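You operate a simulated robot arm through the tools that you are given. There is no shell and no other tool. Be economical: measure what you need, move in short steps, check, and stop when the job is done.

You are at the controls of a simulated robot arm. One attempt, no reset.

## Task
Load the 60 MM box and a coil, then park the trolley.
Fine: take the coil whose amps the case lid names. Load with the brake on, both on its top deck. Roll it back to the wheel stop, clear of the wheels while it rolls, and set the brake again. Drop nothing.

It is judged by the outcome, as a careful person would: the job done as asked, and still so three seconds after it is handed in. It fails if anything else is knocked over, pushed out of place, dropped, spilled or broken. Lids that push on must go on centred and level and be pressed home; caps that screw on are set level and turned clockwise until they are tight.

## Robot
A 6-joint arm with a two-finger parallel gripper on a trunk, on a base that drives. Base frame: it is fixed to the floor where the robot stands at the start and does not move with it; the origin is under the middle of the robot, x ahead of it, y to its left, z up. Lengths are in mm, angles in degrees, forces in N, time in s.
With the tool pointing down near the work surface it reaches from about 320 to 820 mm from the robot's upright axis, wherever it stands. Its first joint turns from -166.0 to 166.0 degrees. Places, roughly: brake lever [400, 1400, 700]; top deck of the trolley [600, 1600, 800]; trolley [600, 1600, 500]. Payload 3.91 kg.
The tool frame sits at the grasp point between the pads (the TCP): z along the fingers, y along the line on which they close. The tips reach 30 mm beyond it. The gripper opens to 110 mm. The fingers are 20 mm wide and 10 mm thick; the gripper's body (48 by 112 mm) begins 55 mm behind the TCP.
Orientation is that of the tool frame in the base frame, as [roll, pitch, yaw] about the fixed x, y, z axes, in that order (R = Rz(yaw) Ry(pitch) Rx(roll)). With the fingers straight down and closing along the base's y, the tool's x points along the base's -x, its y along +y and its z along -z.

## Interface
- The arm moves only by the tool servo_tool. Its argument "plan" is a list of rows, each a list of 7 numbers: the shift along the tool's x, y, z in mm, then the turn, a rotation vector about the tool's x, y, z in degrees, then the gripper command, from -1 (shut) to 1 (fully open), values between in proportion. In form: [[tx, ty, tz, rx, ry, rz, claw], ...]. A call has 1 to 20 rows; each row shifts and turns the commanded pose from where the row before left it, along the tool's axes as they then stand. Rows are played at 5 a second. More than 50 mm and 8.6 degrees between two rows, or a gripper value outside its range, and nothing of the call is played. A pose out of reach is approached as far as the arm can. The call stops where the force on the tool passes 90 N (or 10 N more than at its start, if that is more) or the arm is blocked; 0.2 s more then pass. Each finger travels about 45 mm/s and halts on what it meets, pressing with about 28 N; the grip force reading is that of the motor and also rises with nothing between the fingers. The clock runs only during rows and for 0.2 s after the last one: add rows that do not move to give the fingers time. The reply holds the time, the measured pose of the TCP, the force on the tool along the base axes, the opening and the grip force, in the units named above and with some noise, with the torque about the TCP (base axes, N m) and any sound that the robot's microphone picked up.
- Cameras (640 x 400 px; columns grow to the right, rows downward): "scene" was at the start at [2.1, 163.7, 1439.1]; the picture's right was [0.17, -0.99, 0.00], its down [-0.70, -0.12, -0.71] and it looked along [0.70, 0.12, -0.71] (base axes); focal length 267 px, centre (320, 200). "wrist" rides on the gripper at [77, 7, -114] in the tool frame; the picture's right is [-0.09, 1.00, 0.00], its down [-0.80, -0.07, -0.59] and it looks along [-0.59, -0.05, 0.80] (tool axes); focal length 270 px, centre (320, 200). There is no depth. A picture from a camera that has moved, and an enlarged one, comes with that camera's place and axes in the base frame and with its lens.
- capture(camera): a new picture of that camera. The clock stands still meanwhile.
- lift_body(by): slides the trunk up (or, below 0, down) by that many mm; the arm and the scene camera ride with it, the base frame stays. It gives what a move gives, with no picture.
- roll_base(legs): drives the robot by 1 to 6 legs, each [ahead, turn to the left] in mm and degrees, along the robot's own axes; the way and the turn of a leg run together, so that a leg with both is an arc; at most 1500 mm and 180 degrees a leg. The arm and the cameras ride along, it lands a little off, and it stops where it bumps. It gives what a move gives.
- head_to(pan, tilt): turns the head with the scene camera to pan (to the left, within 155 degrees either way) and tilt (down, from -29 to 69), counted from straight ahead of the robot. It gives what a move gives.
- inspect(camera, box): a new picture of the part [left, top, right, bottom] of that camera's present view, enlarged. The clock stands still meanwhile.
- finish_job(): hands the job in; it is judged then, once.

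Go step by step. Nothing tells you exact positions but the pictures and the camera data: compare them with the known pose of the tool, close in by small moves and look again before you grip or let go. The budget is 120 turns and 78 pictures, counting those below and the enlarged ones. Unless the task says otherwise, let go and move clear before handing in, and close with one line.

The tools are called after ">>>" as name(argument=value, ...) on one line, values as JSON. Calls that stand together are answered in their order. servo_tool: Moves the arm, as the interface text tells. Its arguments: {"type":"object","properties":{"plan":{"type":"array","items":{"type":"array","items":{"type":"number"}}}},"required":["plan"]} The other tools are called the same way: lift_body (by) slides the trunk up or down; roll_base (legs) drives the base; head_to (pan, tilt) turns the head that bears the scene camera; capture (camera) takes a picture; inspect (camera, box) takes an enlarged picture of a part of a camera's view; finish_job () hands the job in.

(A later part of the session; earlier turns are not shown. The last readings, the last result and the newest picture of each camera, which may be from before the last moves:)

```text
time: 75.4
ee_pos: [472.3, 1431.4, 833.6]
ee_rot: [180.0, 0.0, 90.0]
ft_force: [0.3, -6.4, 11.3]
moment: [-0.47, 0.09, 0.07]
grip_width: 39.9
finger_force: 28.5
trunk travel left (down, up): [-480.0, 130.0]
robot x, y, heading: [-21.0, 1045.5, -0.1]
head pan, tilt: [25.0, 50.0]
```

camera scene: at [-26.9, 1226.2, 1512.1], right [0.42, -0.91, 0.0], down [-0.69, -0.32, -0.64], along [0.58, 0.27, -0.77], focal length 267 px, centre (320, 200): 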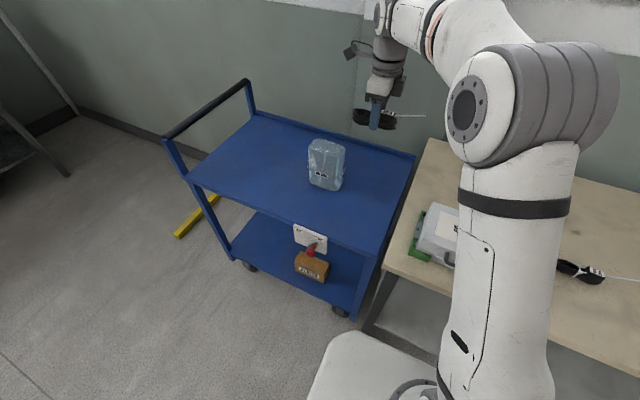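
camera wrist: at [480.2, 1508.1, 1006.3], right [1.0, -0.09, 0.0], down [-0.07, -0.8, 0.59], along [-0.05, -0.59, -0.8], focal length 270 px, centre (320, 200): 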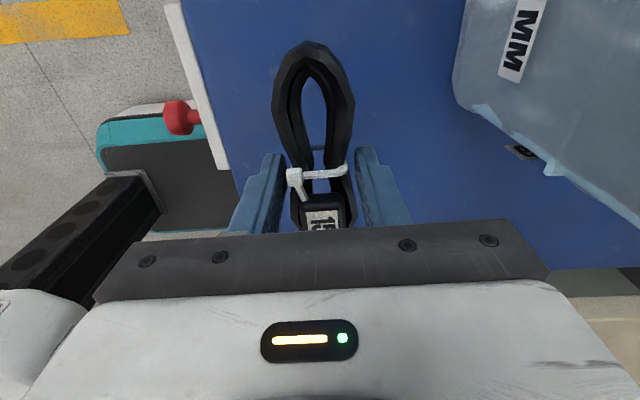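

The coil touches the deck. I'll release it gently and rise.

>>> servo_tool(plan=[[0, 0, -1.5, 0, 0, 0, -1], [0, 0, 0, 0, 0, 0, -0.1], [0, 0, 0, 0, 0, 0, 0.2], [0, 0, 0, 0, 0, 0, 0.4], [0, 0, 0, 0, 0, 0, 0.4], [0, 0, -20, 0, 0, 0, 0.4], [0, 0, -45, 0, 0, 0, 0.4], [0, 0, -45, 0, 0, 0, 0.4], [0, 0, -45, 0, 0, 0, 0.4], [0, 0, -45, 0, 0, 0, 0.4], [0, 0, -45, 0, 0, 0, 0.4], [0, 0, -45, 0, 0, 0, 0.4], [0, 0, 0, 0, 0, 0, 0.4]])

>>> capture(camera="scene")

>>> capture(camera="wrist")

```text
time: 78.2
ee_pos: [469.9, 1434.5, 1122.6]
ee_rot: [-180.0, 0.0, 90.2]
ft_force: [-0.6, 0.9, 0.8]
moment: [0.02, 0.0, 0.0]
grip_width: 76.8
finger_force: 0.0
trunk travel left (down, up): [-480.0, 130.0]
robot x, y, heading: [-19.2, 1042.4, 0.0]
head pan, tilt: [25.0, 50.0]
```

```text
43 pictures are left
camera scene: at [-27.1, 1226.1, 1512.2], right [0.42, -0.91, 0.0], down [-0.69, -0.33, -0.64], along [0.58, 0.27, -0.77], focal length 267 px, centre (320, 200)
```

scene: 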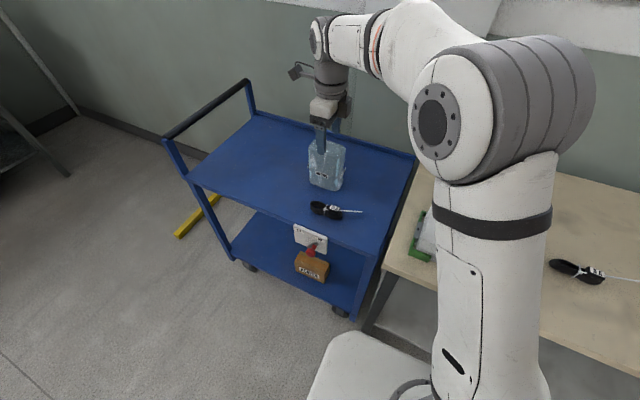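

```text
42 pictures are left
camera wrist: at [476.8, 1511.6, 1237.4], right [1.0, -0.09, 0.0], down [-0.07, -0.8, 0.59], along [-0.05, -0.59, -0.8], focal length 270 px, centre (320, 200)
```

wrist: 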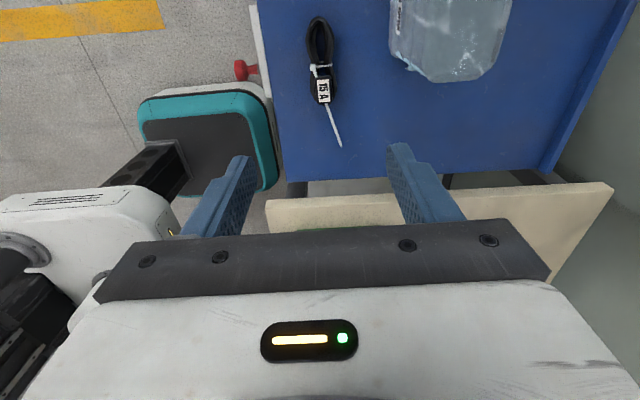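

Both loads are on the deck. Next I'll bring the gripper, turned to close along y, in front of the brake plate for a close look.

>>> servo_tool(plan=[[-2, -47, 0, 0, 0, 0, 0.4], [-2, -47, 0, 0, 0, 0, 0.4], [-2, -46, 0, 0, 0, 0, 0.4], [0, 0, 0, 0, 0, -8.2, 0.4], [0, 0, 0, 0, 0, -8.2, 0.4], [0, 0, 0, 0, 0, -8.2, 0.4], [0, 0, 0, 0, 0, -8.2, 0.4], [0, 0, 0, 0, 0, -8.2, 0.4], [0, 0, 0, 0, 0, -8.2, 0.4], [0, 0, 0, 0, 0, -8.2, 0.4], [0, 0, 0, 0, 0, -8.2, 0.4], [0, 0, 0, 0, 0, -8.2, 0.4], [0, 0, 0, 0, 0, -8.2, 0.4], [0, 0, 0, 0, 0, -8, 0.4], [0, 0, 45, 0, 0, 0, 0.2], [0, 0, 45, 0, 0, 0, 0.2], [0, 0, 45, 0, 0, 0, 0.2], [0, 0, 0, 0, 0, 0, 0.2]])

>>> capture(camera="wrist")

>>> inspect(camera="scene", box=[250, 190, 370, 290])

```text
time: 82.0
ee_pos: [331.1, 1423.1, 988.4]
ee_rot: [180.0, 0.1, 180.0]
ft_force: [1.1, 0.3, -0.1]
moment: [-0.03, 0.0, 0.02]
grip_width: 66.2
finger_force: 0.2
trunk travel left (down, up): [-480.0, 130.0]
robot x, y, heading: [-19.2, 1044.5, 0.1]
head pan, tilt: [25.0, 50.0]
```

```text
41 pictures are left
camera wrist: at [255.4, 1430.9, 1102.7], right [0.09, 1.0, 0.0], down [0.8, -0.07, 0.59], along [0.59, -0.05, -0.8], focal length 270 px, centre (320, 200)
```

wrist: 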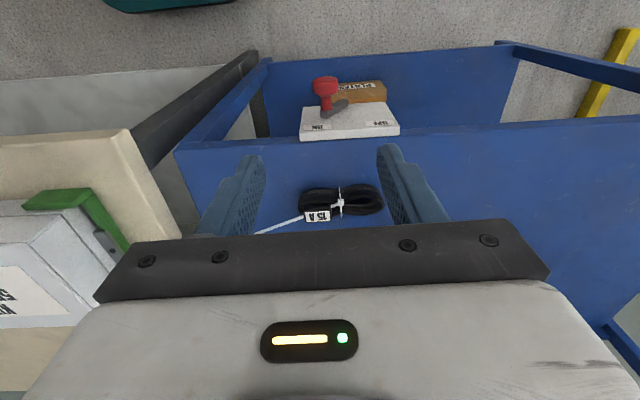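

```text
4.00 times, centred on (310, 240) of scene
camera zoom: at [-27.2, 1226.3, 1512.2], right [0.42, -0.91, 0.0], down [-0.69, -0.33, -0.64], along [0.58, 0.27, -0.77], focal length 1068 px, centre (360, 40)
```

zoom: 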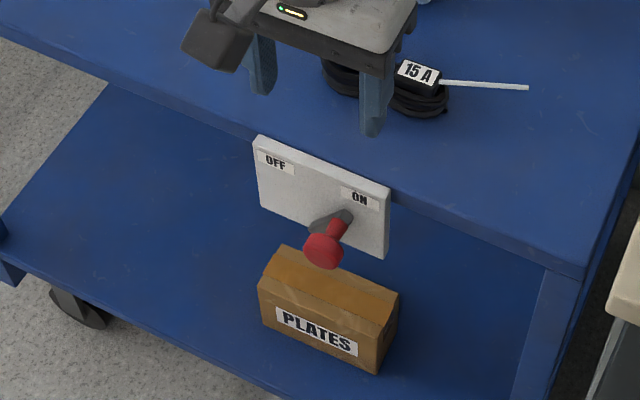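

The knob head is at about (346, 1432, 732), with the lever pivot near (1460, 710), so the lever swings over the top toward +y for OFF. I'll lower the open fingers to straddle the knob.

>>> servo_tool(plan=[[-8, 4, 0, 0, 0, 0, -0.05], [-9, 4, 0, 0, 0, 0, -0.05], [0, 0, 45, 0, 0, 0, -0.05], [0, 0, 45, 0, 0, 0, -0.05], [0, 0, 45, 0, 0, 0, -0.05], [0, 0, 25, 0, 0, 0, -0.05], [0, 0, 20, 0, 0, 0, -0.05], [0, 0, 0, 0, 0, 0, -0.05]])

>>> capture(camera="wrist")

>>> inspect(camera="scene", box=[250, 170, 370, 290])

```text
time: 83.8
ee_pos: [348.0, 1433.2, 809.0]
ee_rot: [-180.0, 0.0, 179.9]
ft_force: [0.5, -0.3, -0.1]
moment: [0.02, 0.01, -0.01]
grip_width: 52.2
finger_force: 0.0
trunk travel left (down, up): [-480.0, 130.0]
robot x, y, heading: [-19.8, 1041.5, 0.2]
head pan, tilt: [25.0, 50.0]
```

```text
39 pictures are left
camera wrist: at [271.3, 1440.7, 923.0], right [0.09, 1.0, 0.0], down [0.8, -0.07, 0.59], along [0.59, -0.05, -0.8], focal length 270 px, centre (320, 200)
```

wrist: 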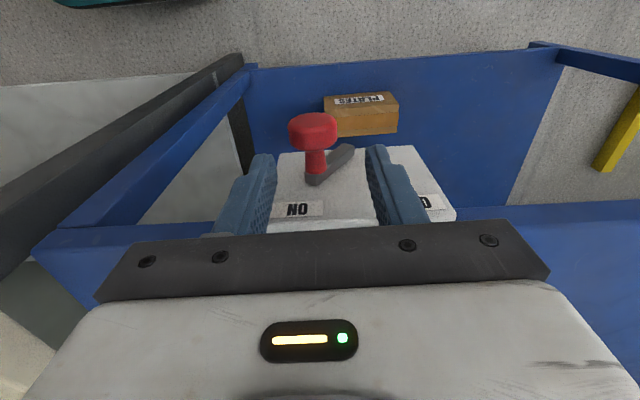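

```text
3.33 times, centred on (310, 230) of scene
camera zoom: at [-27.1, 1226.3, 1512.1], right [0.42, -0.91, 0.0], down [-0.69, -0.33, -0.64], along [0.58, 0.27, -0.77], focal length 890 px, centre (353, 100)
```

zoom: 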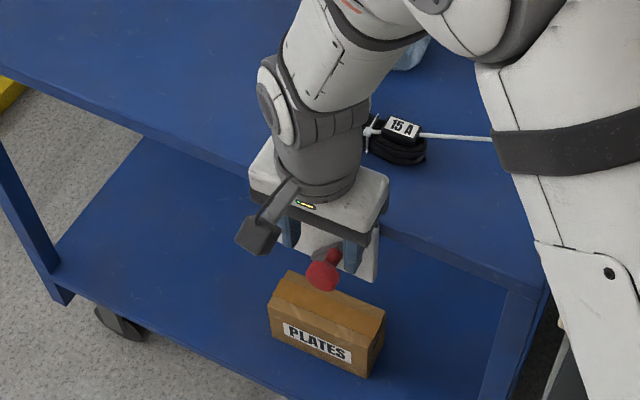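

The knob head is about 37 mm wide and centred at (348, 1430, 732). I'll open slightly more and go down around it.

>>> servo_tool(plan=[[0, -3, 0, 0, 0, 0, 0.15], [0, 0, 20, 0, 0, 0, 0.15], [0, 0, 20, 0, 0, 0, 0.15], [0, 0, 20, 0, 0, 0, 0.15], [0, 0, 3, 0, 0, 0, 0.15], [0, 0, 0, 0, 0, 0, 0.15]])

>>> capture(camera="wrist")

```text
time: 85.2
ee_pos: [347.9, 1430.7, 745.0]
ee_rot: [180.0, -0.1, 180.0]
ft_force: [0.5, 0.0, 0.8]
moment: [0.02, 0.0, 0.0]
grip_width: 63.3
finger_force: 0.0
trunk travel left (down, up): [-480.0, 130.0]
robot x, y, heading: [-21.0, 1044.6, 0.4]
head pan, tilt: [25.0, 50.0]
```

```text
37 pictures are left
camera wrist: at [272.0, 1437.8, 860.7], right [0.09, 1.0, 0.0], down [0.8, -0.07, 0.59], along [0.59, -0.05, -0.8], focal length 270 px, centre (320, 200)
```

wrist: 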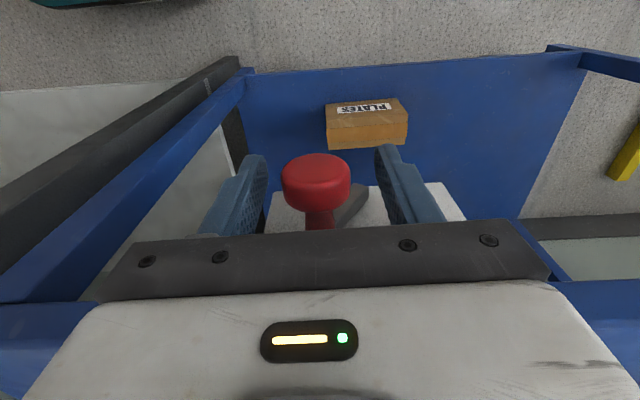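

The fingers straddle the knob. I'll push it in +y in small steps toward OFF.

>>> servo_tool(plan=[[0, 6, 0, 0, 0, 0, 0.15], [0, 6, 0, 0, 0, 0, 0.15], [0, 6, 0, 0, 0, 0, 0.15], [0, 6, 0, 0, 0, 0, 0.15], [0, 0, 0, 0, 0, 0, 0.15]])

>>> servo_tool(plan=[[0, 6, 0, 0, 0, 0, 0.15], [0, 6, 0, 0, 0, 0, 0.15], [0, 6, 0, 0, 0, 0, 0.15], [0, 0, 0, 0, 0, 0, 0.15]])

>>> capture(camera="wrist")

```text
time: 86.4
ee_pos: [349.3, 1454.2, 744.8]
ee_rot: [-180.0, 0.1, -179.9]
ft_force: [0.4, -1.8, -0.3]
moment: [0.02, 0.03, 0.02]
grip_width: 63.9
finger_force: 0.5
trunk travel left (down, up): [-480.0, 130.0]
robot x, y, heading: [-16.5, 1042.2, 0.3]
head pan, tilt: [25.0, 50.0]
```

```text
time: 87.4
ee_pos: [348.3, 1471.3, 745.4]
ee_rot: [-179.9, 0.1, 180.0]
ft_force: [0.1, -0.4, 0.4]
moment: [0.02, -0.02, 0.03]
grip_width: 63.0
finger_force: 0.0
trunk travel left (down, up): [-480.0, 130.0]
robot x, y, heading: [-17.2, 1042.1, 0.3]
head pan, tilt: [25.0, 50.0]
```

```text
36 pictures are left
camera wrist: at [271.7, 1479.4, 860.0], right [0.09, 1.0, 0.0], down [0.8, -0.07, 0.59], along [0.59, -0.05, -0.8], focal length 270 px, centre (320, 200)
```

wrist: 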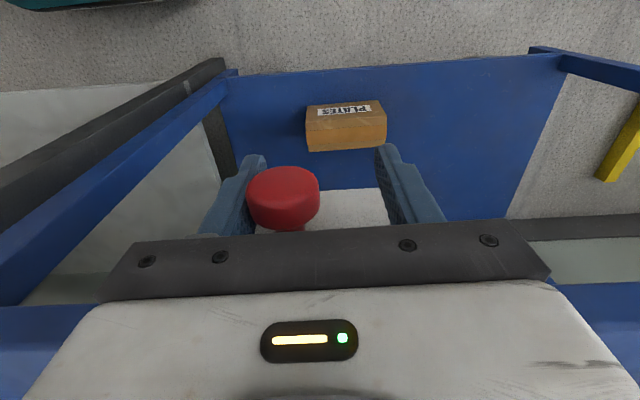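

>>> servo_tool(plan=[[0, 6, 0, 0, 0, 0, 0.15], [0, 6, 0, 0, 0, 0, 0.15], [0, 6, 0, 0, 0, 0, 0.15], [0, 0, 0, 0, 0, 0, 0.15]])

>>> servo_tool(plan=[[0, 5, 0, 0, 0, 0, 0.15], [0, 5, 0, 0, 0, 0, 0.15], [0, 0, 0, 0, 0, 0, 0.15]])

>>> capture(camera="wrist")

>>> inspect(camera="scene", box=[230, 170, 350, 290])

```text
time: 88.4
ee_pos: [348.5, 1490.0, 744.8]
ee_rot: [180.0, 0.0, 179.9]
ft_force: [-0.4, 0.3, 0.0]
moment: [0.01, -0.01, -0.05]
grip_width: 63.6
finger_force: 0.0
trunk travel left (down, up): [-480.0, 130.0]
robot x, y, heading: [-18.5, 1041.3, 0.2]
head pan, tilt: [25.0, 50.0]
```

```text
time: 89.2
ee_pos: [347.8, 1499.7, 744.7]
ee_rot: [-179.9, 0.1, 180.0]
ft_force: [0.3, 0.0, -0.4]
moment: [0.0, -0.02, -0.02]
grip_width: 63.3
finger_force: 0.0
trunk travel left (down, up): [-480.0, 130.0]
robot x, y, heading: [-22.0, 1043.6, 0.1]
head pan, tilt: [25.0, 50.0]
```

```text
35 pictures are left
camera wrist: at [271.5, 1507.2, 859.6], right [0.09, 1.0, 0.0], down [0.8, -0.07, 0.59], along [0.59, -0.05, -0.8], focal length 270 px, centre (320, 200)
```

wrist: 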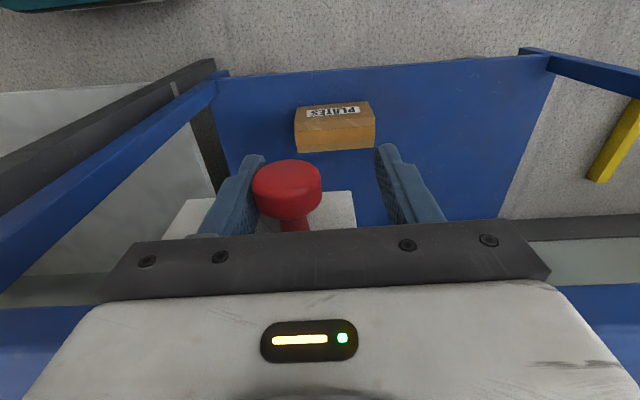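

```text
3.33 times, centred on (290, 230) of scene
camera zoom: at [-27.2, 1226.0, 1512.2], right [0.42, -0.91, 0.0], down [-0.69, -0.33, -0.64], along [0.58, 0.27, -0.77], focal length 890 px, centre (420, 100)
```

zoom: 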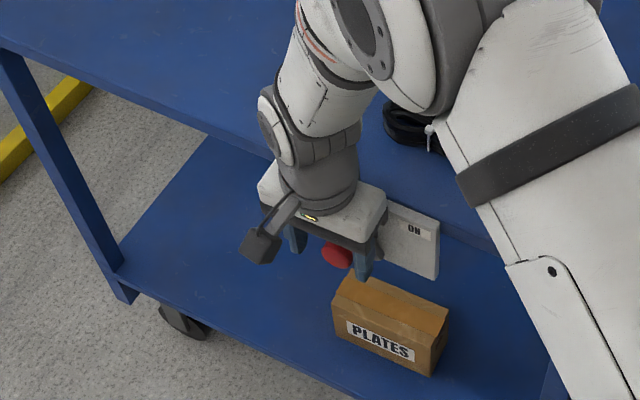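

>>> servo_tool(plan=[[0, 4, 0, 0, 0, 0, 0.15], [0, 4, 0, 0, 0, 0, 0.15], [0, 0, 0, 0, 0, 0, 0.15]])

>>> capture(camera="wrist")

```text
time: 90.0
ee_pos: [347.5, 1507.6, 746.5]
ee_rot: [-180.0, 0.0, -179.9]
ft_force: [0.0, -0.3, 1.1]
moment: [0.0, -0.01, 0.01]
grip_width: 63.3
finger_force: 0.0
trunk travel left (down, up): [-480.0, 130.0]
robot x, y, heading: [-16.5, 1044.6, 0.2]
head pan, tilt: [25.0, 50.0]
```

```text
33 pictures are left
camera wrist: at [271.2, 1515.2, 860.9], right [0.09, 1.0, 0.0], down [0.8, -0.07, 0.59], along [0.59, -0.05, -0.8], focal length 270 px, centre (320, 200)
```

wrist: 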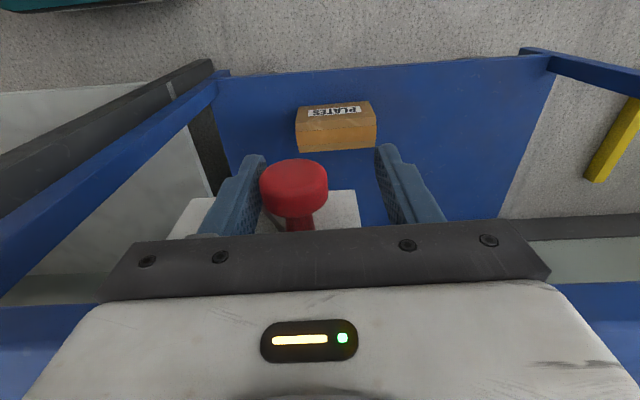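

The knob has swung over to the OFF side and the trolley seems to begin to give. I'll centre the fingers off the knob, rise and check the lever.

>>> servo_tool(plan=[[0, -6, 0, 0, 0, 0, 0.15], [0, -6, 0, 0, 0, 0, 0.15], [0, 0, -30, 0, 0, 0, 0.15], [0, 0, -45, 0, 0, 0, 0.15], [0, 0, -45, 0, 0, 0, 0.15], [0, 0, -45, 0, 0, 0, 0.15], [0, 0, -45, 0, 0, 0, 0.15], [0, 0, 0, 0, 0, 0, 0.15]])

>>> inspect(camera="wrist", box=[200, 60, 400, 200])

>>> inspect(camera="scene", box=[200, 110, 440, 300])

```text
time: 91.8
ee_pos: [348.7, 1493.6, 957.0]
ee_rot: [180.0, 0.0, 180.0]
ft_force: [-1.0, 0.2, 0.5]
moment: [0.01, -0.02, 0.01]
grip_width: 63.3
finger_force: 0.1
trunk travel left (down, up): [-480.0, 130.0]
robot x, y, heading: [-17.1, 1040.9, 0.2]
head pan, tilt: [25.0, 50.0]
```

```text
2.86 times, centred on (300, 130) of wrist
camera zoom: at [271.8, 1501.1, 1072.4], right [0.09, 1.0, 0.0], down [0.8, -0.07, 0.59], along [0.59, -0.05, -0.8], focal length 772 px, centre (377, 400)
```

zoom: 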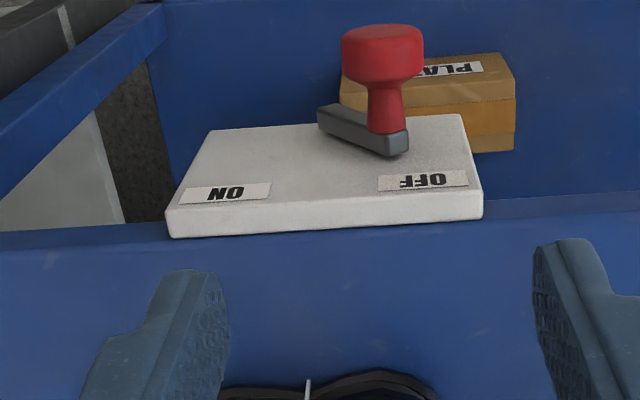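

```text
2.11 times, centred on (320, 205) of scene
camera zoom: at [-27.2, 1226.0, 1512.2], right [0.42, -0.91, 0.0], down [-0.69, -0.33, -0.64], along [0.58, 0.27, -0.77], focal length 562 px, centre (320, 190)
```

zoom: 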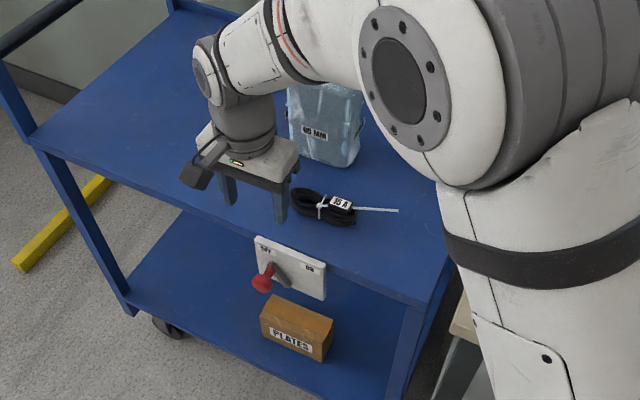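

The lever now points at OFF. I'll raise the arm, tuck it in front, and drive down the aisle to about y = 2230 beside the handle.

>>> servo_tool(plan=[[0, 0, -45, 0, 0, 0, 0.15], [0, 0, -45, 0, 0, 0, 0.15], [0, 0, -45, 0, 0, 0, 0.15], [0, 0, -45, 0, 0, 0, 0.15], [0, 0, -45, 0, 0, 0, 0.15], [-9, -44, 0, 0, 0, 0, 0.15], [-9, -44, 0, 0, 0, 0, 0.15], [-9, -44, 0, 0, 0, 0, 0.15], [-9, -44, 0, 0, 0, 0, 0.15], [-9, -44, 0, 0, 0, 0, 0.15], [-9, -44, 0, 0, 0, 0, 0.15], [-9, -44, 0, 0, 0, 0, 0.15], [-9, -44, 0, 0, 0, 0, 0.15], [-9, -44, 0, 0, 0, 0, 0.15], [0, 0, 0, 0, 0, 0, 0.15]])

>>> roll_base(legs=[[0, 92], [1180, 0], [0, -92]])

>>> head_to(pan=-20, tilt=50)

>>> capture(camera="scene")

```text
time: 95.0
ee_pos: [428.7, 1099.8, 1179.5]
ee_rot: [-179.9, 0.0, -180.0]
ft_force: [0.8, 0.4, 0.7]
moment: [-0.01, 0.0, -0.02]
grip_width: 63.5
finger_force: 0.1
trunk travel left (down, up): [-480.0, 130.0]
robot x, y, heading: [-17.4, 1042.7, 0.2]
head pan, tilt: [25.0, 50.0]
```

```text
time: 108.8
ee_pos: [367.4, 2293.0, 1179.0]
ee_rot: [180.0, 0.0, -177.8]
ft_force: [0.2, -0.2, 0.2]
moment: [0.0, -0.02, 0.02]
grip_width: 63.0
finger_force: 0.1
trunk travel left (down, up): [-480.0, 130.0]
robot x, y, heading: [-76.4, 2237.4, 2.7]
head pan, tilt: [25.0, 50.0]
```

```text
time: 109.9
ee_pos: [367.8, 2293.5, 1179.3]
ee_rot: [-180.0, 0.0, -177.7]
ft_force: [-0.2, 0.0, -0.1]
moment: [0.03, -0.02, 0.01]
grip_width: 63.3
finger_force: 0.1
trunk travel left (down, up): [-480.0, 130.0]
robot x, y, heading: [-78.5, 2234.2, 2.8]
head pan, tilt: [-20.0, 50.0]
```

```text
30 pictures are left
camera scene: at [-89.7, 2359.7, 1512.2], right [-0.29, -0.96, 0.0], down [-0.73, 0.23, -0.64], along [0.61, -0.19, -0.77], focal length 267 px, centre (320, 200)
```

scene: 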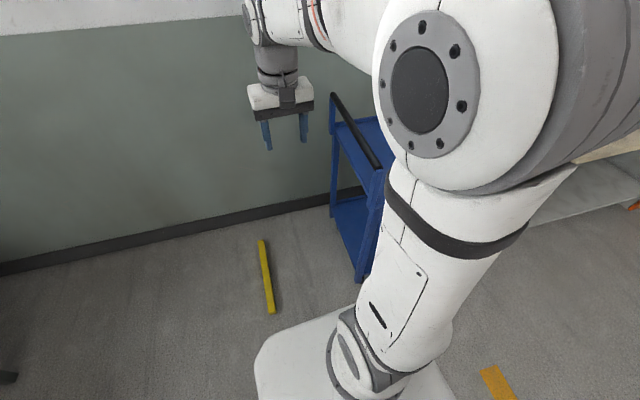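

The handle bar runs along x near y ≈ 2005, z ≈ 960, and the stop bar is at y ≈ 2460. I'll move the gripper above the handle.

>>> servo_tool(plan=[[0, 0, 0, 0, 0, 2.3, 0.15], [-17.4, -40.4, 0, 0, 0, 0, 0.15], [-17.4, -40.4, 0, 0, 0, 0, 0.15], [-17.4, -40.4, 0, 0, 0, 0, 0.15], [-17.4, -40.4, 0, 0, 0, 0, 0.15], [-17.4, -40.4, 0, 0, 0, 0, 0.15], [-17.4, -40.4, 0, 0, 0, 0, 0.15], [-17.4, -40.4, 0, 0, 0, 0, 0.15], [0, 0, 30, 0, 0, 0, 0.3], [0, 0, 30, 0, 0, 0, 0.3], [0, 0, 0, 0, 0, 0, 0.3]])

>>> capture(camera="wrist")

>>> capture(camera="scene")

```text
time: 112.3
ee_pos: [489.1, 2010.4, 1117.7]
ee_rot: [180.0, 0.0, 179.9]
ft_force: [0.5, 0.2, 0.7]
moment: [0.03, 0.01, 0.02]
grip_width: 71.6
finger_force: 0.1
trunk travel left (down, up): [-480.0, 130.0]
robot x, y, heading: [-81.4, 2238.1, 2.9]
head pan, tilt: [-20.0, 50.0]
```

```text
29 pictures are left
camera wrist: at [413.5, 2017.6, 1233.1], right [0.09, 1.0, 0.0], down [0.8, -0.07, 0.59], along [0.59, -0.05, -0.8], focal length 270 px, centre (320, 200)
```

wrist: 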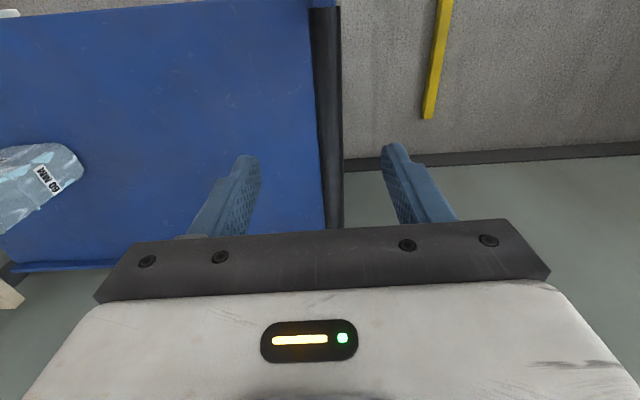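

```text
28 pictures are left
camera scene: at [-89.5, 2359.5, 1512.2], right [-0.29, -0.96, 0.0], down [-0.73, 0.23, -0.64], along [0.61, -0.19, -0.77], focal length 267 px, centre (320, 200)
```

scene: 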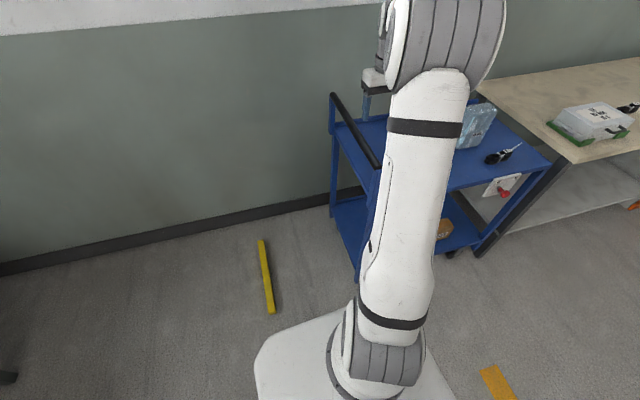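

The bar centre is at y ≈ 2019.5 and about 27 mm thick. I'll descend with the fingers straddling it.

>>> servo_tool(plan=[[0, 9, 0, 0, 0, 0, 0.3], [0, 0, 40, 0, 0, 0, 0.3], [0, 0, 40, 0, 0, 0, 0.3], [0, 0, 30, 0, 0, 0, 0.3], [0, 0, 25, 0, 0, 0, 0.3], [0, 0, 0, 0, 0, 0, 0.3]])

>>> capture(camera="wrist")

>>> inspect(camera="scene", box=[310, 60, 430, 190])

```text
time: 113.7
ee_pos: [490.9, 2018.5, 985.5]
ee_rot: [180.0, -0.1, 180.0]
ft_force: [-0.2, 0.0, 0.6]
moment: [0.02, 0.01, 0.0]
grip_width: 71.4
finger_force: 0.0
trunk travel left (down, up): [-480.0, 130.0]
robot x, y, heading: [-76.8, 2236.6, 2.8]
head pan, tilt: [-20.0, 50.0]
```

```text
27 pictures are left
camera wrist: at [414.5, 2025.4, 1101.2], right [0.09, 1.0, 0.0], down [0.8, -0.07, 0.59], along [0.59, -0.05, -0.8], focal length 270 px, centre (320, 200)
```

wrist: 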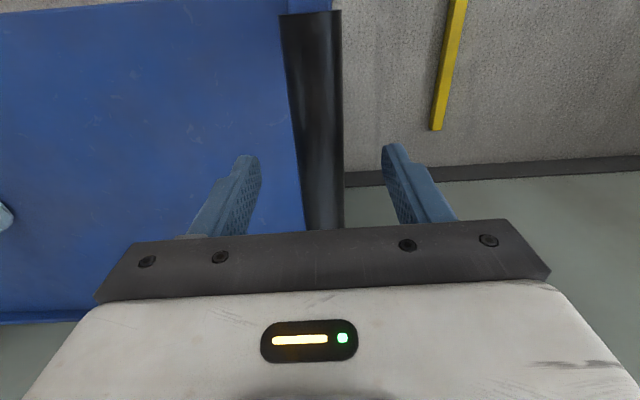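

```text
3.08 times, centred on (370, 125) of scene
camera zoom: at [-89.6, 2359.7, 1512.2], right [-0.3, -0.96, 0.0], down [-0.73, 0.23, -0.64], along [0.61, -0.19, -0.77], focal length 821 px, centre (166, 431)
```

zoom: 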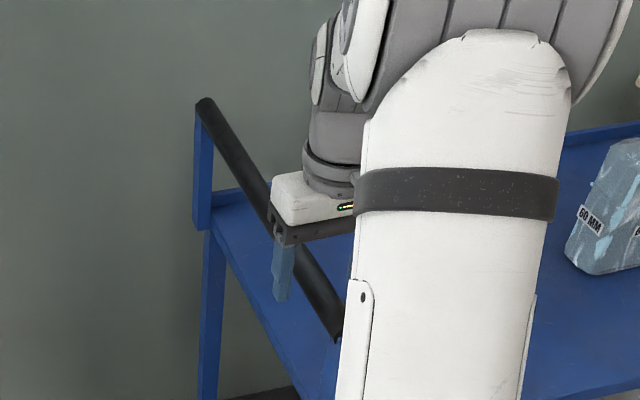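

>>> servo_tool(plan=[[0, 1.5, 15, 0, 0, 0, 0.3], [0, 0, 15, 0, 0, 0, 0.3], [0, 0, 0, 0, 0, 0, 0.0], [0, 0, 0, 0, 0, 0, -0.3], [0, 0, 0, 0, 0, 0, -0.38], [0, 0, 0, 0, 0, 0, -0.38]])

>>> capture(camera="wrist")

```text
time: 115.1
ee_pos: [488.2, 2021.3, 955.3]
ee_rot: [-180.0, 0.0, 179.9]
ft_force: [-1.0, -0.6, 0.1]
moment: [0.0, 0.01, -0.01]
grip_width: 34.1
finger_force: 0.0
trunk travel left (down, up): [-480.0, 130.0]
robot x, y, heading: [-79.0, 2235.6, 2.4]
head pan, tilt: [-20.0, 50.0]
```

```text
25 pictures are left
camera wrist: at [413.0, 2028.5, 1069.6], right [0.09, 1.0, 0.0], down [0.8, -0.07, 0.59], along [0.59, -0.05, -0.8], focal length 270 px, centre (320, 200)
```

wrist: 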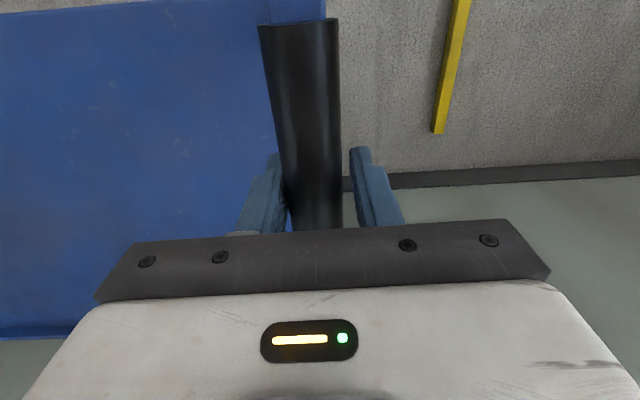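

The bar sits loosely between the fingers. I'll start rolling slowly in +y.

>>> servo_tool(plan=[[0, 2, 0, 0, 0, 0, -0.38], [0, 3, 0, 0, 0, 0, -0.38], [0, 4, 0, 0, 0, 0, -0.38], [0, 5, 0, 0, 0, 0, -0.38], [0, 6, 0, 0, 0, 0, -0.38], [0, 7, 0, 0, 0, 0, -0.38], [0, 8, 0, 0, 0, 0, -0.38], [0, 8, 0, 0, 0, 0, -0.38], [0, 8, 0, 0, 0, 0, -0.38], [0, 8, 0, 0, 0, 0, -0.38], [0, 8, 0, 0, 0, 0, -0.38], [0, 7, 0, 0, 0, 0, -0.38], [0, 5, 0, 0, 0, 0, -0.38], [0, 3, 0, 0, 0, 0, -0.38], [0, 0, 0, 0, 0, 0, -0.38]])

>>> capture(camera="scene")

```text
time: 118.3
ee_pos: [489.6, 2102.3, 953.5]
ee_rot: [-179.9, -0.1, -180.0]
ft_force: [-0.1, -0.7, 0.9]
moment: [0.02, -0.02, 0.01]
grip_width: 34.0
finger_force: 0.2
trunk travel left (down, up): [-480.0, 130.0]
robot x, y, heading: [-80.0, 2239.9, 2.8]
head pan, tilt: [-20.0, 50.0]
```

```text
24 pictures are left
camera scene: at [-89.5, 2359.6, 1512.2], right [-0.3, -0.96, 0.0], down [-0.73, 0.23, -0.64], along [0.61, -0.19, -0.77], focal length 267 px, centre (320, 200)
```

scene: 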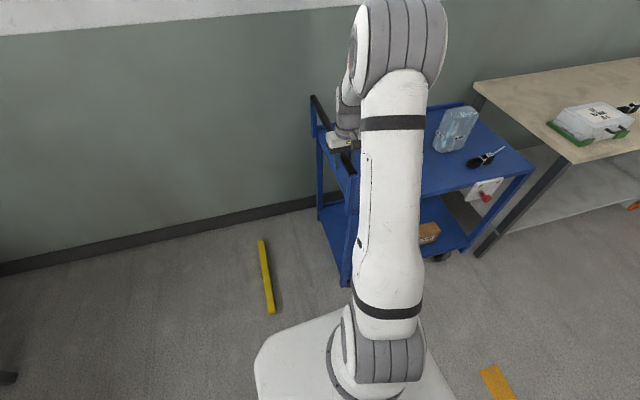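

It rolls smoothly and the loads are steady. Continuing.

>>> servo_tool(plan=[[0, 3, 0, 0, 0, 0, -0.38], [0, 6, 0, 0, 0, 0, -0.38], [0, 8, 0, 0, 0, 0, -0.38], [0, 10, 0, 0, 0, 0, -0.38], [0, 10, 0, 0, 0, 0, -0.38], [0, 10, 0, 0, 0, 0, -0.38], [0, 10, 0, 0, 0, 0, -0.38], [0, 10, 0, 0, 0, 0, -0.38], [0, 10, 0, 0, 0, 0, -0.38], [0, 10, 0, 0, 0, 0, -0.38], [0, 10, 0, 0, 0, 0, -0.38], [0, 10, 0, 0, 0, 0, -0.38], [0, 10, 0, 0, 0, 0, -0.38], [0, 10, 0, 0, 0, 0, -0.38], [0, 10, 0, 0, 0, 0, -0.38], [0, 10, 0, 0, 0, 0, -0.38], [0, 8, 0, 0, 0, 0, -0.38], [0, 6, 0, 0, 0, 0, -0.38], [0, 3, 0, 0, 0, 0, -0.38], [0, 0, 0, 0, 0, 0, -0.38]])

>>> capture(camera="scene")

```text
time: 122.5
ee_pos: [489.6, 2266.7, 954.0]
ee_rot: [-180.0, 0.0, -179.9]
ft_force: [0.1, 0.4, 0.7]
moment: [0.03, -0.03, 0.01]
grip_width: 34.0
finger_force: 0.1
trunk travel left (down, up): [-480.0, 130.0]
robot x, y, heading: [-78.1, 2237.6, 2.9]
head pan, tilt: [-20.0, 50.0]
```

```text
23 pictures are left
camera scene: at [-89.5, 2359.7, 1512.2], right [-0.3, -0.96, 0.0], down [-0.73, 0.23, -0.64], along [0.61, -0.19, -0.77], focal length 267 px, centre (320, 200)
```

scene: 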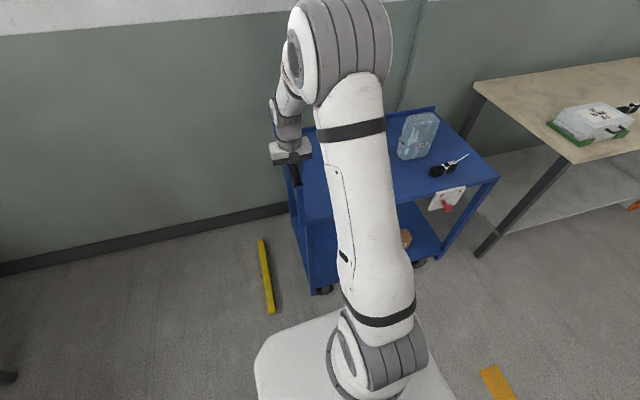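

About 240 mm remain to the stop. Rolling another ~180 mm.

>>> servo_tool(plan=[[0, 3, 0, 0, 0, 0, -0.38], [0, 6, 0, 0, 0, 0, -0.38], [0, 8, 0, 0, 0, 0, -0.38], [0, 10, 0, 0, 0, 0, -0.38], [0, 10, 0, 0, 0, 0, -0.38], [0, 10, 0, 0, 0, 0, -0.38], [0, 10, 0, 0, 0, 0, -0.38], [0, 10, 0, 0, 0, 0, -0.38], [0, 10, 0, 0, 0, 0, -0.38], [0, 10, 0, 0, 0, 0, -0.38], [0, 10, 0, 0, 0, 0, -0.38], [0, 10, 0, 0, 0, 0, -0.38], [0, 10, 0, 0, 0, 0, -0.38], [0, 10, 0, 0, 0, 0, -0.38], [0, 10, 0, 0, 0, 0, -0.38], [0, 10, 0, 0, 0, 0, -0.38], [0, 8, 0, 0, 0, 0, -0.38], [0, 6, 0, 0, 0, 0, -0.38], [0, 3, 0, 0, 0, 0, -0.38], [0, 0, 0, 0, 0, 0, -0.38]])

>>> capture(camera="scene")

```text
time: 126.7
ee_pos: [491.9, 2430.3, 955.7]
ee_rot: [-179.9, 0.0, -180.0]
ft_force: [-1.5, -2.4, -0.4]
moment: [0.0, -0.01, -0.03]
grip_width: 34.7
finger_force: 0.6
trunk travel left (down, up): [-480.0, 130.0]
robot x, y, heading: [-79.4, 2239.1, 2.9]
head pan, tilt: [-20.0, 50.0]
```

```text
22 pictures are left
camera scene: at [-89.5, 2359.6, 1512.2], right [-0.3, -0.96, 0.0], down [-0.73, 0.23, -0.64], along [0.61, -0.19, -0.77], focal length 267 px, centre (320, 200)
```

scene: 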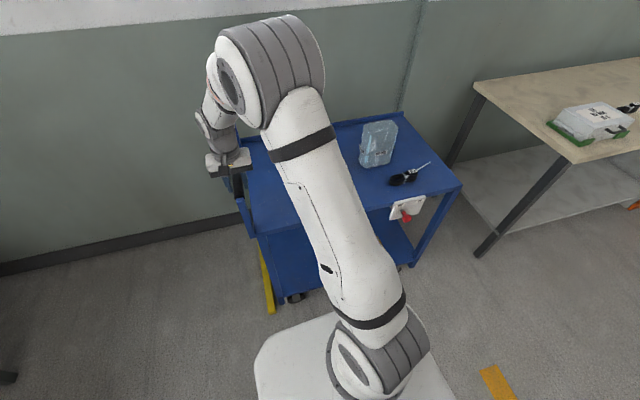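

Only about 50 mm remains. I'll approach slowly.

>>> servo_tool(plan=[[0, 3, 0, 0, 0, 0, -0.38], [0, 4, 0, 0, 0, 0, -0.38], [0, 4, 0, 0, 0, 0, -0.38], [0, 4, 0, 0, 0, 0, -0.38], [0, 4, 0, 0, 0, 0, -0.38], [0, 4, 0, 0, 0, 0, -0.38], [0, 4, 0, 0, 0, 0, -0.38], [0, 3, 0, 0, 0, 0, -0.38], [0, 0, 0, 0, 0, 0, -0.38]])

>>> inspect(camera="scene", box=[230, 220, 350, 330])

```text
time: 128.7
ee_pos: [489.6, 2459.8, 954.3]
ee_rot: [180.0, -0.1, 179.9]
ft_force: [-0.4, -0.3, 0.8]
moment: [0.0, 0.0, 0.0]
grip_width: 34.2
finger_force: 0.1
trunk travel left (down, up): [-480.0, 130.0]
robot x, y, heading: [-76.2, 2239.0, 2.9]
head pan, tilt: [-20.0, 50.0]
```

```text
3.64 times, centred on (290, 275) of scene
camera zoom: at [-89.6, 2359.8, 1512.2], right [-0.3, -0.96, 0.0], down [-0.73, 0.23, -0.64], along [0.61, -0.19, -0.77], focal length 970 px, centre (429, -73)
```

zoom: 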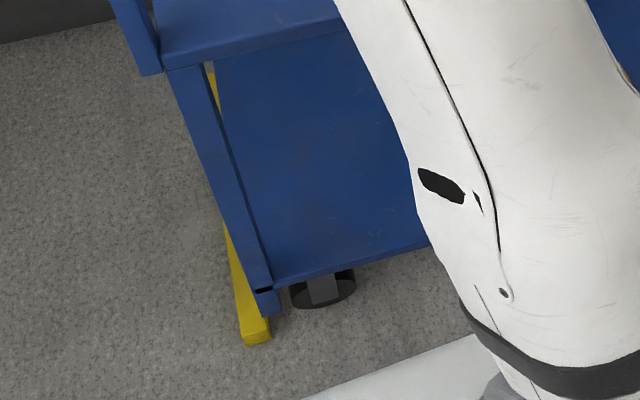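

About 25–30 mm remain. Continuing in small steps until contact.

>>> servo_tool(plan=[[0, 3, 0, 0, 0, 0, -0.38], [0, 3, 0, 0, 0, 0, -0.38], [0, 3, 0, 0, 0, 0, -0.38], [0, 3, 0, 0, 0, 0, -0.38], [0, 3, 0, 0, 0, 0, -0.38], [0, 0, 0, 0, 0, 0, -0.38]])

>>> servo_tool(plan=[[0, 2, 0, 0, 0, 0, -0.38], [0, 2, 0, 0, 0, 0, -0.38], [0, 2, 0, 0, 0, 0, -0.38], [0, 2, 0, 0, 0, 0, -0.38], [0, 2, 0, 0, 0, 0, -0.38], [0, 0, 0, 0, 0, 0, -0.38]])

>>> inspect(camera="scene", box=[230, 220, 350, 330])

```text
time: 130.1
ee_pos: [489.4, 2476.9, 953.5]
ee_rot: [-179.9, 0.0, 179.9]
ft_force: [0.0, 0.6, 0.5]
moment: [0.0, -0.01, 0.0]
grip_width: 34.0
finger_force: 0.0
trunk travel left (down, up): [-480.0, 130.0]
robot x, y, heading: [-78.5, 2235.4, 2.7]
head pan, tilt: [-20.0, 50.0]
```

```text
time: 131.5
ee_pos: [488.9, 2484.6, 954.5]
ee_rot: [179.9, 0.0, 179.9]
ft_force: [-0.8, -1.1, 0.4]
moment: [0.0, -0.02, -0.02]
grip_width: 34.4
finger_force: 0.6
trunk travel left (down, up): [-480.0, 130.0]
robot x, y, heading: [-78.2, 2236.8, 2.7]
head pan, tilt: [-20.0, 50.0]
```

```text
3.64 times, centred on (290, 275) of scene
camera zoom: at [-89.5, 2359.6, 1512.2], right [-0.3, -0.96, 0.0], down [-0.73, 0.23, -0.64], along [0.61, -0.19, -0.77], focal length 970 px, centre (429, -73)
```

zoom: 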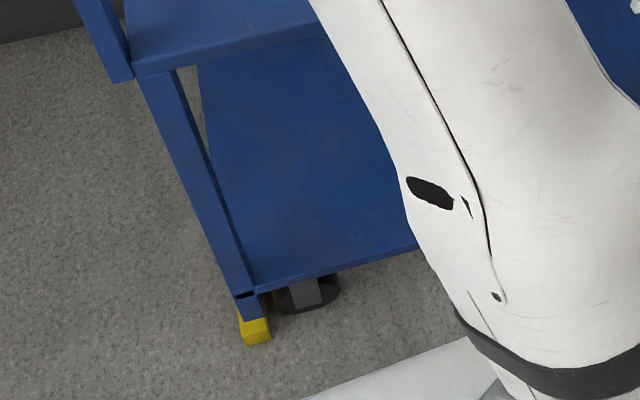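

>>> servo_tool(plan=[[0, 2, 0, 0, 0, 0, -0.38], [0, 2, 0, 0, 0, 0, -0.38], [0, 0, 0, 0, 0, 0, -0.38]])

>>> servo_tool(plan=[[0, 2, 0, 0, 0, 0, -0.38], [0, 2, 0, 0, 0, 0, -0.38], [0, 0, 0, 0, 0, 0, -0.38]])

>>> servo_tool(plan=[[0, 2, 0, 0, 0, 0, -0.38], [0, 2, 0, 0, 0, 0, -0.38], [0, 0, 0, 0, 0, 0, -0.38]])

```text
time: 132.3
ee_pos: [489.5, 2490.0, 955.1]
ee_rot: [-180.0, -0.1, -180.0]
ft_force: [0.5, -1.0, -0.4]
moment: [0.04, 0.01, 0.02]
grip_width: 34.0
finger_force: 0.1
trunk travel left (down, up): [-480.0, 130.0]
robot x, y, heading: [-76.1, 2236.6, 2.8]
head pan, tilt: [-20.0, 50.0]
```

```text
time: 133.1
ee_pos: [490.0, 2492.1, 954.2]
ee_rot: [180.0, 0.0, -179.9]
ft_force: [0.5, 0.0, -0.3]
moment: [0.0, -0.01, 0.01]
grip_width: 33.9
finger_force: 0.0
trunk travel left (down, up): [-480.0, 130.0]
robot x, y, heading: [-75.7, 2236.6, 2.8]
head pan, tilt: [-20.0, 50.0]
```

```text
time: 133.9
ee_pos: [489.4, 2496.2, 954.3]
ee_rot: [-179.9, 0.0, 179.8]
ft_force: [-0.4, -6.9, 0.4]
moment: [0.03, 0.07, -0.07]
grip_width: 37.6
finger_force: 3.5
trunk travel left (down, up): [-480.0, 130.0]
robot x, y, heading: [-74.4, 2236.7, 3.1]
head pan, tilt: [-20.0, 50.0]
```

>>> servo_tool(plan=[[0, 2, 0, 0, 0, 0, -0.38], [0, 0, 0, 0, 0, 0, -0.38], [0, 0, 0, 0, 0, 0, -0.38]])

>>> inspect(camera="scene", box=[230, 220, 350, 330])

```text
time: 134.7
ee_pos: [488.5, 2498.3, 954.6]
ee_rot: [180.0, -0.1, 179.9]
ft_force: [-4.9, -13.4, -4.9]
moment: [0.16, 0.02, -0.24]
grip_width: 41.0
finger_force: 7.2
trunk travel left (down, up): [-480.0, 130.0]
robot x, y, heading: [-77.3, 2234.1, 2.7]
head pan, tilt: [-20.0, 50.0]
```

```text
3.64 times, centred on (290, 275) of scene
camera zoom: at [-89.7, 2358.1, 1512.3], right [-0.3, -0.96, 0.0], down [-0.73, 0.23, -0.64], along [0.61, -0.19, -0.77], focal length 970 px, centre (429, -73)
```

zoom: 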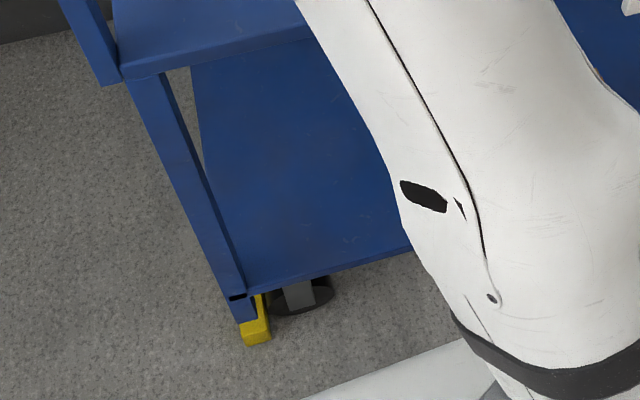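

The trolley is against the stop. I'll relieve the push, open and rise clear of the handle.

>>> servo_tool(plan=[[0, -3, 0, 0, 0, 0, -0.2], [0, -2, 0, 0, 0, 0, 0.1], [0, 0, 0, 0, 0, 0, 0.3], [0, 0, 0, 0, 0, 0, 0.3], [0, 0, -30, 0, 0, 0, 0.3], [0, 0, -45, 0, 0, 0, 0.3], [0, 0, -45, 0, 0, 0, 0.3], [0, 0, -45, 0, 0, 0, 0.3], [0, 0, 0, 0, 0, 0, 0.3]])

>>> capture(camera="wrist")

```text
time: 136.7
ee_pos: [492.2, 2497.1, 1120.2]
ee_rot: [180.0, -0.1, 180.0]
ft_force: [-0.5, 0.4, 0.8]
moment: [0.0, 0.01, 0.01]
grip_width: 71.5
finger_force: 0.0
trunk travel left (down, up): [-480.0, 130.0]
robot x, y, heading: [-77.8, 2239.4, 2.9]
head pan, tilt: [-20.0, 50.0]
```

```text
18 pictures are left
camera wrist: at [415.3, 2504.1, 1234.7], right [0.09, 1.0, 0.0], down [0.8, -0.07, 0.59], along [0.59, -0.05, -0.8], focal length 270 px, centre (320, 200)
```

wrist: 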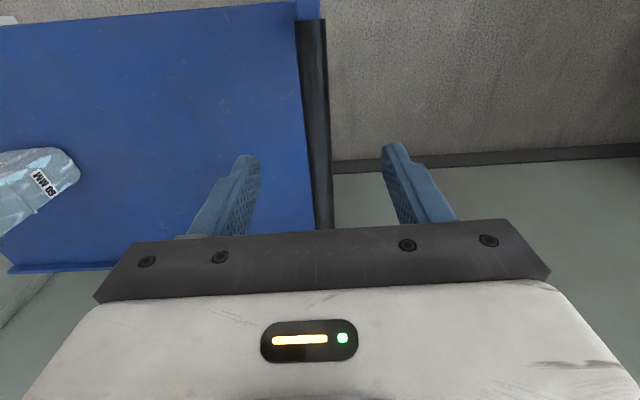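

The handle is now at y ≈ 2490, i.e. rolled 470 mm. The knob should be near (347, 1968, 733), so I'll move there and look.

>>> servo_tool(plan=[[12, -44, 0, 0, 0, 0, 0.15], [12, -44, 0, 0, 0, 0, 0.15], [12, -44, 0, 0, 0, 0, 0.15], [12, -44, 0, 0, 0, 0, 0.15], [12, -44, 0, 0, 0, 0, 0.15], [12, -44, 0, 0, 0, 0, 0.15], [12, -44, 0, 0, 0, 0, 0.15], [12, -44, 0, 0, 0, 0, 0.15], [12, -44, 0, 0, 0, 0, 0.15], [12, -44, 0, 0, 0, 0, 0.15], [12, -44, 0, 0, 0, 0, 0.15], [12, -44, 0, 0, 0, 0, 0.15], [0, 0, 45, 0, 0, 0, 0.15], [0, 0, 45, 0, 0, 0, 0.15], [0, 0, 45, 0, 0, 0, 0.15], [0, 0, 45, 0, 0, 0, 0.15], [0, 0, 45, 0, 0, 0, 0.15], [0, 0, 45, 0, 0, 0, 0.15], [0, 0, 30, 0, 0, 0, 0.15], [0, 0, 0, 0, 0, 0, 0.15]])

>>> capture(camera="wrist")

```text
time: 140.9
ee_pos: [344.9, 1967.3, 818.5]
ee_rot: [180.0, 0.1, -180.0]
ft_force: [0.1, -0.3, -0.4]
moment: [-0.01, 0.0, 0.0]
grip_width: 63.3
finger_force: 0.0
trunk travel left (down, up): [-480.0, 130.0]
robot x, y, heading: [-77.6, 2239.5, 2.9]
head pan, tilt: [-20.0, 50.0]
```

```text
17 pictures are left
camera wrist: at [269.2, 1975.6, 933.1], right [0.09, 1.0, 0.0], down [0.8, -0.07, 0.59], along [0.59, -0.05, -0.8], focal length 270 px, centre (320, 200)
```

wrist: 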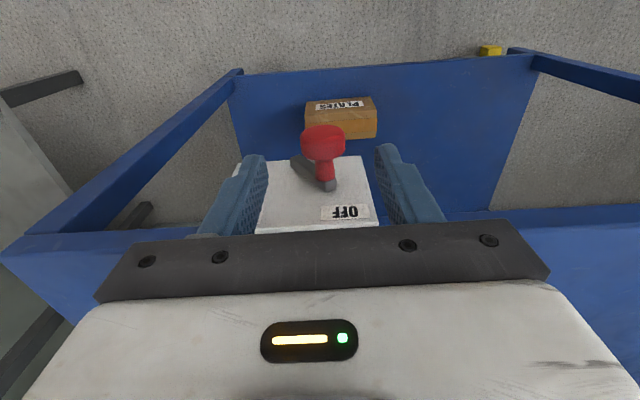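

>>> servo_tool(plan=[[-4, 2, 0, 0, 0, 0, 0.15], [0, 0, 25, 0, 0, 0, 0.15], [0, 0, 25, 0, 0, 0, 0.15], [0, 0, 23, 0, 0, 0, 0.15], [0, 0, 0, 0, 0, 0, 0.15]])

>>> servo_tool(plan=[[0, -6, 0, 0, 0, 0, 0.15], [0, -6, 0, 0, 0, 0, 0.15], [0, -6, 0, 0, 0, 0, 0.15], [0, -6, 0, 0, 0, 0, 0.15], [0, 0, 0, 0, 0, 0, 0.15]])

>>> capture(camera="wrist")

```text
time: 142.1
ee_pos: [348.4, 1970.1, 743.7]
ee_rot: [-179.9, 0.0, 179.9]
ft_force: [0.2, 0.4, 0.5]
moment: [0.01, -0.01, 0.02]
grip_width: 63.1
finger_force: 0.0
trunk travel left (down, up): [-480.0, 130.0]
robot x, y, heading: [-78.7, 2234.3, 2.6]
head pan, tilt: [-20.0, 50.0]
```

```text
time: 143.3
ee_pos: [349.7, 1946.4, 746.8]
ee_rot: [179.9, 0.1, -179.9]
ft_force: [0.2, 1.0, -0.1]
moment: [0.01, 0.02, 0.0]
grip_width: 63.6
finger_force: 0.6
trunk travel left (down, up): [-480.0, 130.0]
robot x, y, heading: [-79.2, 2239.2, 2.6]
head pan, tilt: [-20.0, 50.0]
```

```text
16 pictures are left
camera wrist: at [272.2, 1953.6, 861.7], right [0.09, 1.0, 0.0], down [0.8, -0.07, 0.59], along [0.59, -0.05, -0.8], focal length 270 px, centre (320, 200)
```

wrist: 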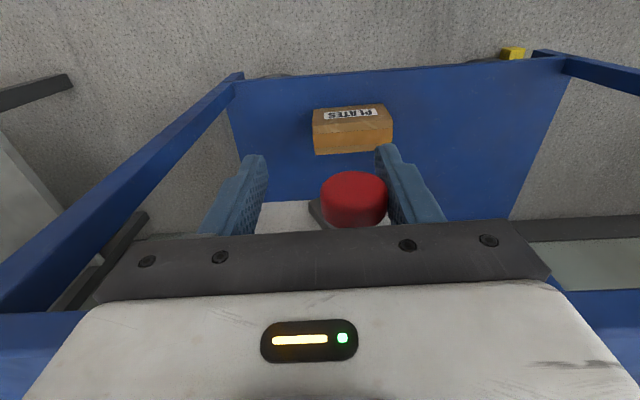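

The knob is moving toward ON with the trolley staying put. Continuing.

>>> servo_tool(plan=[[0, -6, 0, 0, 0, 0, 0.15], [0, -6, 0, 0, 0, 0, 0.15], [0, -6, 0, 0, 0, 0, 0.15], [0, -6, 0, 0, 0, 0, 0.15], [0, -6, 0, 0, 0, 0, 0.15], [0, 0, 0, 0, 0, 0, 0.15]])

>>> servo_tool(plan=[[0, -5, 0, 0, 0, 0, 0.15], [0, -5, 0, 0, 0, 0, 0.15], [0, -5, 0, 0, 0, 0, 0.15], [0, 0, 0, 0, 0, 0, 0.15]])

>>> capture(camera="wrist")

```text
time: 144.7
ee_pos: [349.6, 1915.6, 746.1]
ee_rot: [-180.0, 0.0, 179.9]
ft_force: [-0.2, 0.3, -0.2]
moment: [0.02, -0.03, -0.02]
grip_width: 63.2
finger_force: 0.0
trunk travel left (down, up): [-480.0, 130.0]
robot x, y, heading: [-78.0, 2237.5, 2.8]
head pan, tilt: [-20.0, 50.0]
```

```text
time: 145.7
ee_pos: [348.9, 1900.0, 745.6]
ee_rot: [179.9, 0.0, 180.0]
ft_force: [0.7, 0.3, -0.4]
moment: [0.01, -0.04, -0.06]
grip_width: 63.3
finger_force: 0.1
trunk travel left (down, up): [-480.0, 130.0]
robot x, y, heading: [-74.4, 2234.1, 2.8]
head pan, tilt: [-20.0, 50.0]
```

```text
15 pictures are left
camera wrist: at [272.6, 1907.2, 860.6], right [0.09, 1.0, 0.0], down [0.8, -0.07, 0.59], along [0.59, -0.05, -0.8], focal length 270 px, centre (320, 200)
```

wrist: 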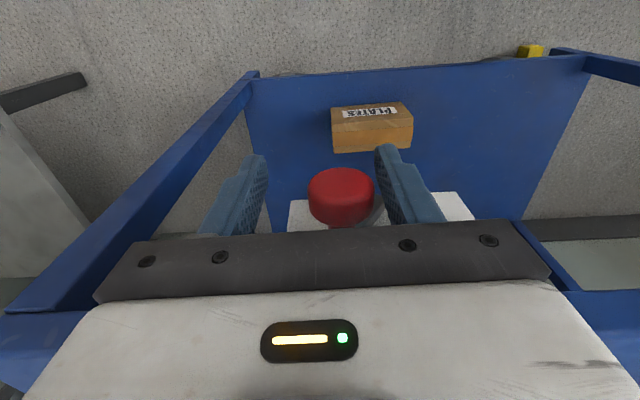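

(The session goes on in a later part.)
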